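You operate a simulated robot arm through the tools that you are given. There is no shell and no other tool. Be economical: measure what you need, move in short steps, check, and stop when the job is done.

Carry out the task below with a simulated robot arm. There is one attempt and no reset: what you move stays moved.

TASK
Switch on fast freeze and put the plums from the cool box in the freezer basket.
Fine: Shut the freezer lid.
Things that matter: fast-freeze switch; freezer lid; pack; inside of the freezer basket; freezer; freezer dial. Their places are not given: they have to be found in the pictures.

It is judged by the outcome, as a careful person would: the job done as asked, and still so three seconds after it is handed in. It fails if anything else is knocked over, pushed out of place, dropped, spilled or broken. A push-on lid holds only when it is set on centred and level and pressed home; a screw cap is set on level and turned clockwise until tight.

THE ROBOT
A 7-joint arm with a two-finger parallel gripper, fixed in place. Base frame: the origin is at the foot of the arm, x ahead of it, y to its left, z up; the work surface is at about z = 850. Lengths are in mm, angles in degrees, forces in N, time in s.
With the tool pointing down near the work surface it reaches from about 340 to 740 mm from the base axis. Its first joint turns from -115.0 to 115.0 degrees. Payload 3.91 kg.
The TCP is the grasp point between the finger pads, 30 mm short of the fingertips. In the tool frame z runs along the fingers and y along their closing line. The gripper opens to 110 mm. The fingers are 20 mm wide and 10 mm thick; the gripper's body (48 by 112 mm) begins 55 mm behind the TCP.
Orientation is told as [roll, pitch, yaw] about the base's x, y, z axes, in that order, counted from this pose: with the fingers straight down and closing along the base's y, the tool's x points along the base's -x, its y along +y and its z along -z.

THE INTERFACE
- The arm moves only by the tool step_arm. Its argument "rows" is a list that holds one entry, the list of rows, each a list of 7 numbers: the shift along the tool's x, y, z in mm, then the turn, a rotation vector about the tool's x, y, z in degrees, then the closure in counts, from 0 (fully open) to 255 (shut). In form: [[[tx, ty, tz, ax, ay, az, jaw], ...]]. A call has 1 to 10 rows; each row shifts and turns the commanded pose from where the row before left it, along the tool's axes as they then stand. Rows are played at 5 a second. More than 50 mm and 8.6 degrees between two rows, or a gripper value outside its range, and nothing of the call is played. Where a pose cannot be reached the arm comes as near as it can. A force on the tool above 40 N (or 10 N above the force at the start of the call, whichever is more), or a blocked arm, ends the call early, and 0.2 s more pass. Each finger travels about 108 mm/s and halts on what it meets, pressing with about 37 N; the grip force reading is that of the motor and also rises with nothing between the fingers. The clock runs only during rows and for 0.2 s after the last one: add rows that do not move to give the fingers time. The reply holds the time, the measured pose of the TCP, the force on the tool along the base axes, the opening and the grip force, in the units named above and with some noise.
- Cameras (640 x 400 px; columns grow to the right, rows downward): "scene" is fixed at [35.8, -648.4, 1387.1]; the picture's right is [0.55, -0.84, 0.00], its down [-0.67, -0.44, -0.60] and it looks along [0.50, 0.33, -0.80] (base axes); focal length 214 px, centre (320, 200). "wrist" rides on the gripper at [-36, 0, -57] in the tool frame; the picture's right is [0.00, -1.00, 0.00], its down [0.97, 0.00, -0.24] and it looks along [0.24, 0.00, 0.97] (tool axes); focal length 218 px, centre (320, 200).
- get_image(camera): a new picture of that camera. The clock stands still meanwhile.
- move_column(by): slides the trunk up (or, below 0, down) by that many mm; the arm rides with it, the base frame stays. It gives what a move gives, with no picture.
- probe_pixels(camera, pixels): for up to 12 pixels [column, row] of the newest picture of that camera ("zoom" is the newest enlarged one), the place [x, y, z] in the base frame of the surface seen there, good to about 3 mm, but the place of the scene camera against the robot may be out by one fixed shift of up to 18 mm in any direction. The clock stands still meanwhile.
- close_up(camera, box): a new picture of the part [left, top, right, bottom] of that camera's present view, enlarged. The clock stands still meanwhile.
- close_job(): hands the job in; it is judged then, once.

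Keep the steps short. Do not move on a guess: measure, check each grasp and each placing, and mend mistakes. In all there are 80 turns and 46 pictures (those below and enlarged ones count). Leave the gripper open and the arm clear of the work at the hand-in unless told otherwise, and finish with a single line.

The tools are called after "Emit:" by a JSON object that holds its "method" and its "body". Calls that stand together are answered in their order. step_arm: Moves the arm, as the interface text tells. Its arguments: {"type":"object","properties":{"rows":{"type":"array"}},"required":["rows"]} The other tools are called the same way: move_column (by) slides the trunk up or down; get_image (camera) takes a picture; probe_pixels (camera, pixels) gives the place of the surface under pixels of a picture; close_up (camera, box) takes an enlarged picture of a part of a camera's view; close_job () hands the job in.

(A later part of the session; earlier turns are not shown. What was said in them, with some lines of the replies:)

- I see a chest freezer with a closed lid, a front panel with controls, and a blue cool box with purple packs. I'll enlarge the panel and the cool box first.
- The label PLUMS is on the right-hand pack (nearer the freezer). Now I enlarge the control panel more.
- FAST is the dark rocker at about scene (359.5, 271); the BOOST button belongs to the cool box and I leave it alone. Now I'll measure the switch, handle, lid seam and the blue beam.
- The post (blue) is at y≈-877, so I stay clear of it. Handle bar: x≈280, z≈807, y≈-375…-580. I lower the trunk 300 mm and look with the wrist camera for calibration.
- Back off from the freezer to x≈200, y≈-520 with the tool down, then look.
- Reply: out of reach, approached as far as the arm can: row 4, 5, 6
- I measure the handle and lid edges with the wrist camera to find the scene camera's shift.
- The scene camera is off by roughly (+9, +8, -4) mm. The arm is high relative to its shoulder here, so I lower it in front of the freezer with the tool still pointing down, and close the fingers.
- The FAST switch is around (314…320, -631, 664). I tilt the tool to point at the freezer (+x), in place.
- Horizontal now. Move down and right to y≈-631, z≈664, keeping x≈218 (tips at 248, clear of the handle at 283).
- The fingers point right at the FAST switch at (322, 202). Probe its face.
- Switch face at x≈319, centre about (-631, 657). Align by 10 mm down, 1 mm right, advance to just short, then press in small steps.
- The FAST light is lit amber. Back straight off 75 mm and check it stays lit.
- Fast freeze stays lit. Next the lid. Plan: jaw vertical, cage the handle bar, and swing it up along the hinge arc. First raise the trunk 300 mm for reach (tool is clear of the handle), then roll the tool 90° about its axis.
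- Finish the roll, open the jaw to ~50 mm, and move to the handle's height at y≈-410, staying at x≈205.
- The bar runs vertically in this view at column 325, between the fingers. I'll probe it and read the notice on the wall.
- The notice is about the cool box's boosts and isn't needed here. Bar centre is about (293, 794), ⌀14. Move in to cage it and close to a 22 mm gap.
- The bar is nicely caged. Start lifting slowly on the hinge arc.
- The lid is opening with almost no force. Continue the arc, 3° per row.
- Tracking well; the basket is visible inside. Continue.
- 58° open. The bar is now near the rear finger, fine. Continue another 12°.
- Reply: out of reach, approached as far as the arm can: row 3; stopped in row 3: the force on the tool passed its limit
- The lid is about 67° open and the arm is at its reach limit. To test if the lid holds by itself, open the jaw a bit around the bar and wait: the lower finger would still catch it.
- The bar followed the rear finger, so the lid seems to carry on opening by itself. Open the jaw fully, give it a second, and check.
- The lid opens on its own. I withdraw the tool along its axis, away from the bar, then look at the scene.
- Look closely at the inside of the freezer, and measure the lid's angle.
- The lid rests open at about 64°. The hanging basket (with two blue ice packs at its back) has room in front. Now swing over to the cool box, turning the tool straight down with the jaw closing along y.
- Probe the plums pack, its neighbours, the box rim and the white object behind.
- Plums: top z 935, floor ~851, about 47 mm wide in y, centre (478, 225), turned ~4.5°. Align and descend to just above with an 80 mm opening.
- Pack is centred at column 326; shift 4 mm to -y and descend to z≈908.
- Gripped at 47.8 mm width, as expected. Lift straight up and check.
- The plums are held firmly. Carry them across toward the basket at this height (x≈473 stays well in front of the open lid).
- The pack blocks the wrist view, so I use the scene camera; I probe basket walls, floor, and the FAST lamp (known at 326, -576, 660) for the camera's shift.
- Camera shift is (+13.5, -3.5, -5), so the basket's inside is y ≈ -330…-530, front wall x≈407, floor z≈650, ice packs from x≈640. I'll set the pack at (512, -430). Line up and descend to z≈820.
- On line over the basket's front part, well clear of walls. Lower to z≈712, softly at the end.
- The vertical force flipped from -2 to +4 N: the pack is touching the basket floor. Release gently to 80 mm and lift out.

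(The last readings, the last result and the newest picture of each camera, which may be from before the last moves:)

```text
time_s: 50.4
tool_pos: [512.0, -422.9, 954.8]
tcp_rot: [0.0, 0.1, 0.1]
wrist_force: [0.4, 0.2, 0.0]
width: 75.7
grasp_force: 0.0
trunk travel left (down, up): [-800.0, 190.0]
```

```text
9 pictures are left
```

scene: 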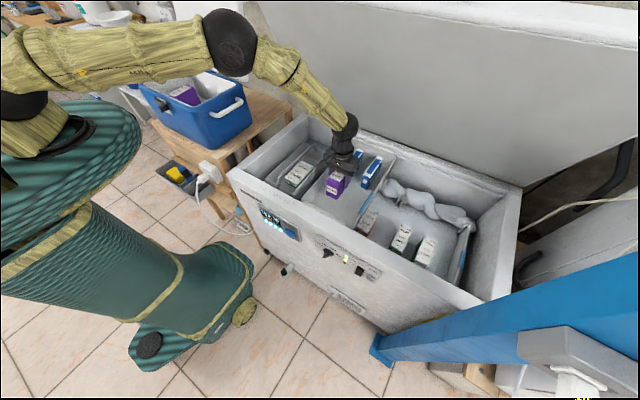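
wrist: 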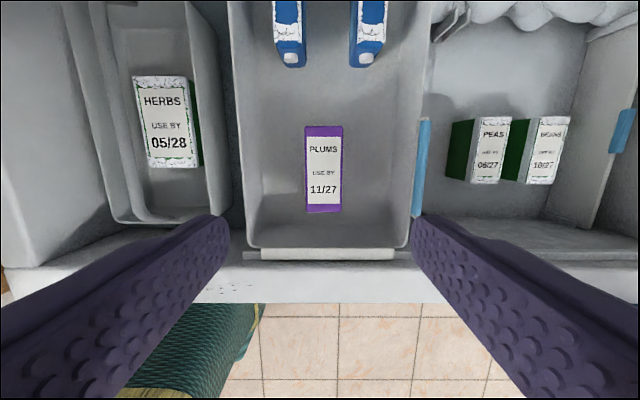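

The plums stand in the basket. Now to close the lid: rise in front of the lid and turn back to the handle orientation.

Emit:
{"method": "step_arm", "body": {"rows": [[[26, 13, -40, 0, 0, 0, 0], [27, 13, -40, 0, 0, 0, 0], [0, 0, -45, 0, 0, 0, 0], [0, 0, -45, 0, 0, 0, 0], [0, 0, -45, 0, 0, 0, 0], [0, 0, -45, 0, 0, 0, 0], [0, 0, -45, 0, 0, 0, 0], [0, 0, -45, 0, 0, 0, 0], [0, 0, -35, 0, 0, 0, 0]]]}}

Emit:
{"method": "step_arm", "body": {"rows": [[[0, 0, 0, 0, 0, 8.5, 0], [0, 0, 0, 0, 0, 8.5, 0], [0, 0, 0, 0, 0, 8.5, 0], [0, 0, 0, 0, 0, 8.5, 0], [0, 0, 0, 0, 0, 8.5, 0], [0, 0, 0, 0, 0, 8.5, 0], [0, 0, 0, 0, 0, 8.5, 0], [0, 0, 0, 0, 0, 8.5, 0], [0, 0, 0, 0, 0, 8.5, 0], [0, 0, 0, 0, 0, 8.5, 0]]]}}

Emit:
{"method": "step_arm", "body": {"rows": [[[0, 0, 0, 0, 0, 5, 0], [0, 0, 0, -7.4, 0, 0, 0], [0, 0, 0, -7.4, 0, 0, 0], [0, 0, 0, -7.4, 0, 0, 0], [0, 0, 0, 0, 0, 0, 0]]]}}

Emit:
{"method": "get_image", "body": {"camera": "wrist"}}

```text
time_s: 52.4
tool_pos: [461.3, -402.3, 1338.7]
tcp_rot: [0.0, 0.2, 0.1]
wrist_force: [-0.5, 0.6, 0.8]
width: 109.9
grasp_force: 0.2
trunk travel left (down, up): [-800.0, 190.0]
```

```text
time_s: 54.6
tool_pos: [460.3, -399.9, 1340.7]
tcp_rot: [-0.2, 0.0, -85.1]
wrist_force: [0.5, -0.2, -0.4]
width: 110.0
grasp_force: 0.1
trunk travel left (down, up): [-800.0, 190.0]
```

```text
time_s: 55.8
tool_pos: [461.6, -400.9, 1341.2]
tcp_rot: [22.0, 0.0, -89.9]
wrist_force: [-0.1, 0.7, 0.6]
width: 110.1
grasp_force: 0.0
trunk travel left (down, up): [-800.0, 190.0]
```

```text
8 pictures are left
```

wrist: 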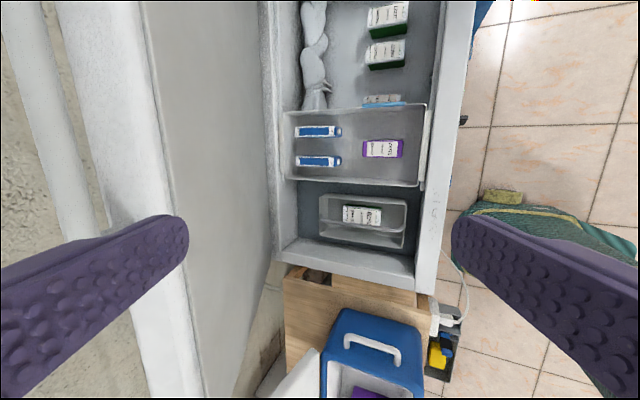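

The bar is at the left, about column 60, row 180. Probe bar and lid edges.

Emit:
{"method": "probe_pixels", "body": {"camera": "wrist", "pixels": [[50, 150], [35, 100], [70, 200], [80, 222], [110, 150], [100, 100], [150, 150], [165, 150], [215, 150], [250, 150], [120, 200], [25, 60]]}}

```text
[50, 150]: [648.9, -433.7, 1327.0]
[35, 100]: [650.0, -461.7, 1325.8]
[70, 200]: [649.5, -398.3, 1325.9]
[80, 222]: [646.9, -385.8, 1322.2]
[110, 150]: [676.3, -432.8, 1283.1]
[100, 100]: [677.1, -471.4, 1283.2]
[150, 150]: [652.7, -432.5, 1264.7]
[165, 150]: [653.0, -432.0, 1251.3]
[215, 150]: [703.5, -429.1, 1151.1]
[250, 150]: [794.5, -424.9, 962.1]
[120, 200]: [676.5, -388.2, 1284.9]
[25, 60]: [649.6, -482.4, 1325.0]
```

Lid is at 64°, bar centre ≈ (655, 1323), so the hinge is ≈ (897, 768), R≈604. Raise the trunk 80 mm for reach, set the tilt to match 64°, and stop 90 mm short of the bar on its axis.

Emit:
{"method": "move_column", "body": {"by": 80}}

Emit:
{"method": "step_arm", "body": {"rows": [[[0, 0, 0, -4, 0, 0, 0], [0, 33, 18, 0, 0, 0, 0], [0, 33, 18, 0, 0, 0, 0], [0, 33, 18, 0, 0, 0, 0], [0, 32, 17, 0, 0, 0, 0], [0, 0, 0, 0, 0, 0, 0]]]}}

Emit:
{"method": "get_image", "body": {"camera": "wrist"}}

```text
time_s: 56.9
tool_pos: [460.6, -400.0, 1420.2]
tcp_rot: [22.0, 0.0, -89.8]
wrist_force: [0.5, -0.9, -0.3]
width: 109.8
grasp_force: 0.0
trunk travel left (down, up): [-880.0, 110.0]
```

```text
time_s: 58.3
tool_pos: [607.6, -402.1, 1413.7]
tcp_rot: [26.1, -0.1, -90.0]
wrist_force: [-0.7, -0.9, 0.6]
width: 110.2
grasp_force: 0.1
trunk travel left (down, up): [-880.0, 110.0]
```

```text
7 pictures are left
```

wrist: 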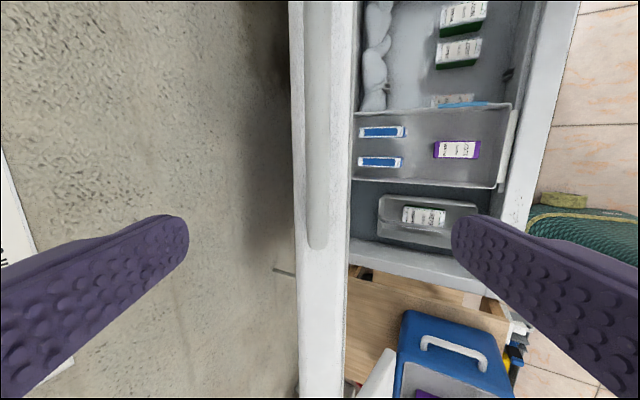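

Perfectly centred on the bar (column 317). Advance 88 mm and cage it with a 22 mm gap.

Emit:
{"method": "step_arm", "body": {"rows": [[[0, 0, 40, 0, 0, 0, 0], [0, 0, 30, 0, 0, 0, 80], [0, 0, 18, 0, 0, 0, 120], [0, 0, 0, 0, 0, 0, 180], [0, 0, 0, 0, 0, 0, 204], [0, 0, 0, 0, 0, 0, 204]]]}}

```text
time_s: 59.7
tool_pos: [647.6, -398.2, 1334.5]
tcp_rot: [26.0, 0.0, -89.9]
wrist_force: [0.8, 0.4, 0.6]
width: 22.0
grasp_force: 0.0
trunk travel left (down, up): [-880.0, 110.0]
```

Caged. Now swing the lid down along the arc, first a short test of 6°.

Emit:
{"method": "step_arm", "body": {"rows": [[[0, -10.8, -0.1, -1, 0, 0, 204], [0, -21.6, -0.3, -2, 0, 0, 204], [0, -32.4, -0.4, -3, 0, 0, 204], [0, 0, 0, 0, 0, 0, 204]]]}}

```text
time_s: 60.7
tool_pos: [589.7, -397.8, 1304.8]
tcp_rot: [32.1, -0.1, -89.9]
wrist_force: [1.6, -0.1, 1.0]
width: 22.6
grasp_force: 1.1
trunk travel left (down, up): [-880.0, 110.0]
```

Smooth with low force. Continue 24°.

Emit:
{"method": "step_arm", "body": {"rows": [[[0, -32.4, -0.4, -3, 0, 0, 204], [0, -32.4, -0.4, -3, 0, 0, 204], [0, -32.4, -0.4, -3, 0, 0, 204], [0, -32.4, -0.4, -3, 0, 0, 204], [0, -32.4, -0.4, -3, 0, 0, 204], [0, -32.4, -0.4, -3, 0, 0, 204], [0, -32.4, -0.4, -3, 0, 0, 204], [0, -32.4, -0.4, -3, 0, 0, 204], [0, 0, 0, 0, 0, 0, 204]]]}}

Emit:
{"method": "get_image", "body": {"camera": "wrist"}}

```text
time_s: 62.7
tool_pos: [400.3, -401.1, 1133.0]
tcp_rot: [55.9, -0.1, -89.9]
wrist_force: [1.8, 0.5, 0.3]
width: 22.3
grasp_force: 0.6
trunk travel left (down, up): [-880.0, 110.0]
```

```text
6 pictures are left
```

wrist: 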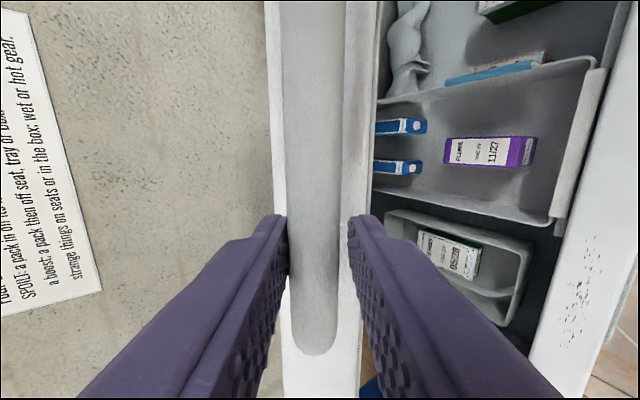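

Tracking well; 34° remain. Continue 24° more.

Emit:
{"method": "step_arm", "body": {"rows": [[[0, -32.4, -0.4, -3, 0, 0, 204], [0, -32.4, -0.4, -3, 0, 0, 204], [0, -32.4, -0.4, -3, 0, 0, 204], [0, -32.4, -0.4, -3, 0, 0, 204], [0, -32.4, -0.4, -3, 0, 0, 204], [0, -32.4, -0.4, -3, 0, 0, 204], [0, -32.4, -0.4, -3, 0, 0, 204], [0, -32.4, -0.4, -3, 0, 0, 204], [0, 0, 0, 0, 0, 0, 204]]]}}

```text
time_s: 64.7
tool_pos: [296.0, -396.7, 904.9]
tcp_rot: [80.1, -0.1, -89.9]
wrist_force: [-0.4, 0.6, -0.4]
width: 23.1
grasp_force: 1.2
out of reach, approached as far as the arm can: row 1
trunk travel left (down, up): [-880.0, 110.0]
```

About 10.5° left. Lower slowly, and press lightly at the end.

Emit:
{"method": "step_arm", "body": {"rows": [[[0, -21.6, -0.3, -2, 0, 0, 204], [0, -21.6, -0.3, -2, 0, 0, 204], [0, -21.6, -0.3, -2, 0, 0, 204], [0, -16.2, -0.2, -1.5, 0, 0, 204], [0, -16.2, -0.2, -1.5, 0, 0, 204], [0, -10, -0.1, -0.9, 0, 0, 204], [0, 0, 0, 0, 0, 0, 204]]]}}

Emit:
{"method": "get_image", "body": {"camera": "wrist"}}

```text
time_s: 66.3
tool_pos: [262.8, -442.8, 827.9]
tcp_rot: [87.6, -5.2, -90.2]
wrist_force: [-18.1, 1.7, -0.2]
width: 22.8
grasp_force: 0.1
trunk travel left (down, up): [-880.0, 110.0]
```

```text
5 pictures are left
```

wrist: 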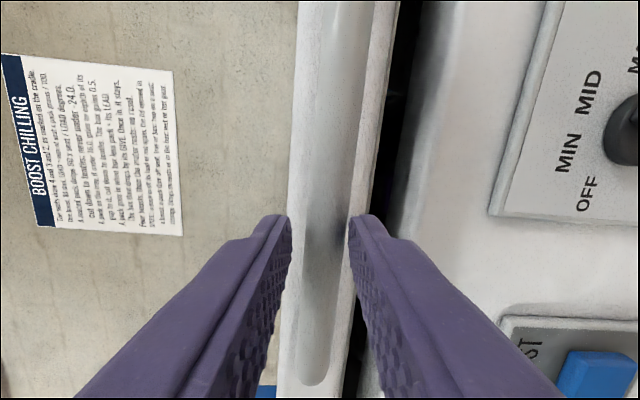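

The arm is near a limit with the trunk this high (it drifted to y=-443, 18 N in x), with the lid ~3° from shut. The bar is still caged, so I finish straight down with the trunk: 20 mm first.

Emit:
{"method": "move_column", "body": {"by": -20}}

```text
time_s: 67.0
tool_pos: [267.8, -440.8, 807.9]
tcp_rot: [87.9, -5.1, -89.8]
wrist_force: [0.5, -0.3, -1.4]
width: 23.0
grasp_force: 1.6
trunk travel left (down, up): [-860.0, 130.0]
```

Stress is gone. The bar now sits near the fingertips, so move in 10 mm, then lower another 16 mm.

Emit:
{"method": "step_arm", "body": {"rows": [[[0, 0, 5, 0, 0, 0, 204], [0, 0, 5, 0, 0, 0, 204]]]}}

Emit:
{"method": "move_column", "body": {"by": -16}}

Emit:
{"method": "get_image", "body": {"camera": "wrist"}}

```text
time_s: 67.6
tool_pos: [271.4, -444.9, 808.7]
tcp_rot: [87.5, -5.5, -90.1]
wrist_force: [-1.6, 0.1, -2.6]
width: 22.9
grasp_force: 0.3
trunk travel left (down, up): [-860.0, 130.0]
```

```text
time_s: 68.2
tool_pos: [275.5, -443.9, 794.7]
tcp_rot: [87.7, -5.5, -89.8]
wrist_force: [-0.6, 0.0, 2.2]
width: 22.4
grasp_force: 1.2
trunk travel left (down, up): [-844.0, 146.0]
```

```text
4 pictures are left
```

wrist: 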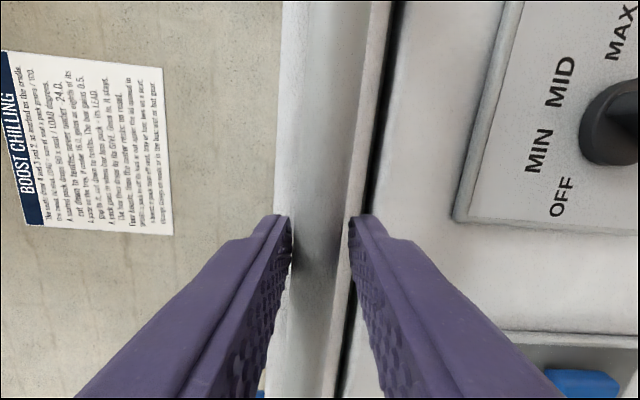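

Nearly shut; the gap is a thin line. Press down another 6 mm and read the force.

Emit:
{"method": "move_column", "body": {"by": -6}}

```text
time_s: 68.8
tool_pos: [276.8, -443.3, 790.9]
tcp_rot: [88.1, -5.5, -90.0]
wrist_force: [-6.5, -1.4, 14.7]
width: 29.1
grasp_force: 6.8
trunk travel left (down, up): [-838.0, 152.0]
```

14.7 N upward: the lid is home. Open the jaw and withdraw straight back.

Emit:
{"method": "step_arm", "body": {"rows": [[[0, 0, 0, 0, 0, 0, 150], [0, 0, 0, 0, 0, 0, 130], [0, 0, -20, 0, 0, 0, 130], [0, 0, -30, 0, 0, 0, 130], [0, 0, -15, 0, 0, 0, 130], [0, 0, 0, 0, 0, 0, 130]]]}}

Emit:
{"method": "get_image", "body": {"camera": "wrist"}}

```text
time_s: 70.2
tool_pos: [242.0, -415.6, 775.7]
tcp_rot: [89.6, -2.7, -88.0]
wrist_force: [-0.2, -0.1, -0.7]
width: 54.1
grasp_force: 0.1
trunk travel left (down, up): [-838.0, 152.0]
```

```text
3 pictures are left
```

wrist: 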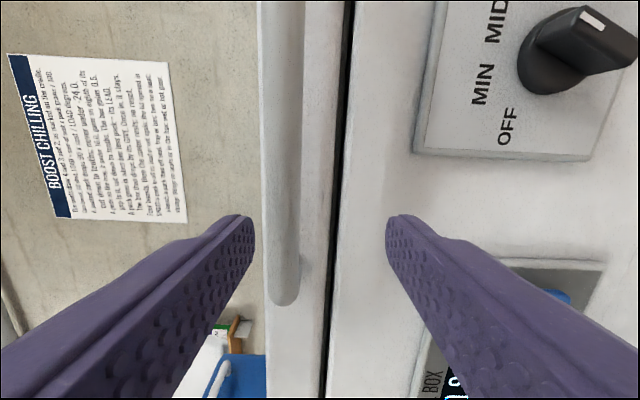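

Lid shut with the same seam as before (the dark line at column 340); the tips are ~14 mm clear of the bar. Raise the trunk to move the arm clear.

Emit:
{"method": "move_column", "body": {"by": 150}}

Emit:
{"method": "step_arm", "body": {"rows": [[[0, 0, 0, 0, 0, 0, 0], [0, 30, 0, 0, 0, 0, 0], [0, 30, 0, 0, 0, 0, 0], [0, 30, 0, 0, 0, 0, 0], [0, 0, 0, 0, 0, 0, 0]]]}}

Emit:
{"method": "get_image", "body": {"camera": "scene"}}

Emit:
{"method": "probe_pixels", "body": {"camera": "scene", "pixels": [[228, 165], [380, 180], [305, 104], [530, 183], [440, 250], [345.5, 258], [348, 261]]}}

Emit:
{"method": "close_up", "body": {"camera": "scene", "box": [250, 180, 400, 290]}}

```text
time_s: 71.9
tool_pos: [231.9, -417.5, 924.3]
tcp_rot: [89.1, -2.7, -88.8]
wrist_force: [1.0, -0.9, 0.7]
width: 53.8
grasp_force: 0.1
trunk travel left (down, up): [-988.0, 2.0]
```

```text
time_s: 73.1
tool_pos: [230.2, -398.0, 996.2]
tcp_rot: [89.9, 0.1, -90.0]
wrist_force: [-0.1, 0.4, 0.4]
width: 109.9
grasp_force: 0.0
trunk travel left (down, up): [-988.0, 2.0]
```

```text
2 pictures are left
```

scene: 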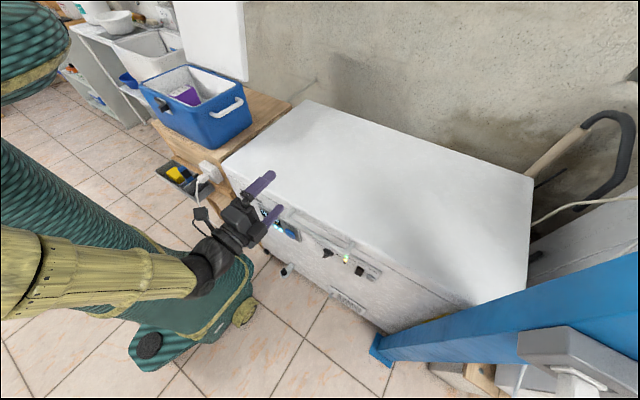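

```text
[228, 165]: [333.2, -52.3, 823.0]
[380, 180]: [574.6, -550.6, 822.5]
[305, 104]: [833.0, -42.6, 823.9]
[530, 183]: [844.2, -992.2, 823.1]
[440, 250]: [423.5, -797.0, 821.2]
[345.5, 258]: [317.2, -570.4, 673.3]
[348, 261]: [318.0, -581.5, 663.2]
```

```text
3.64 times, centred on (325, 235) of scene
```

zoom: 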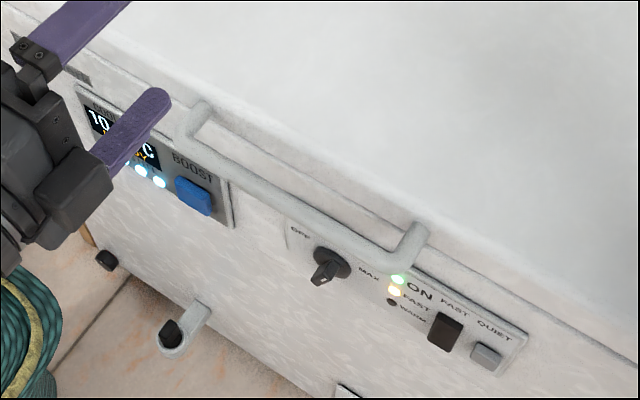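

The lid lies level at its first height (z≈823 all round), the ON and FAST lamps are lit, and the dial looks the same as before. The gripper is open and clear, so I hand the job in.

Emit:
{"method": "close_job", "body": {}}

```text
The job is handed in.
```

Fast freeze is on, the plums are in the freezer basket, and the freezer lid is shut.
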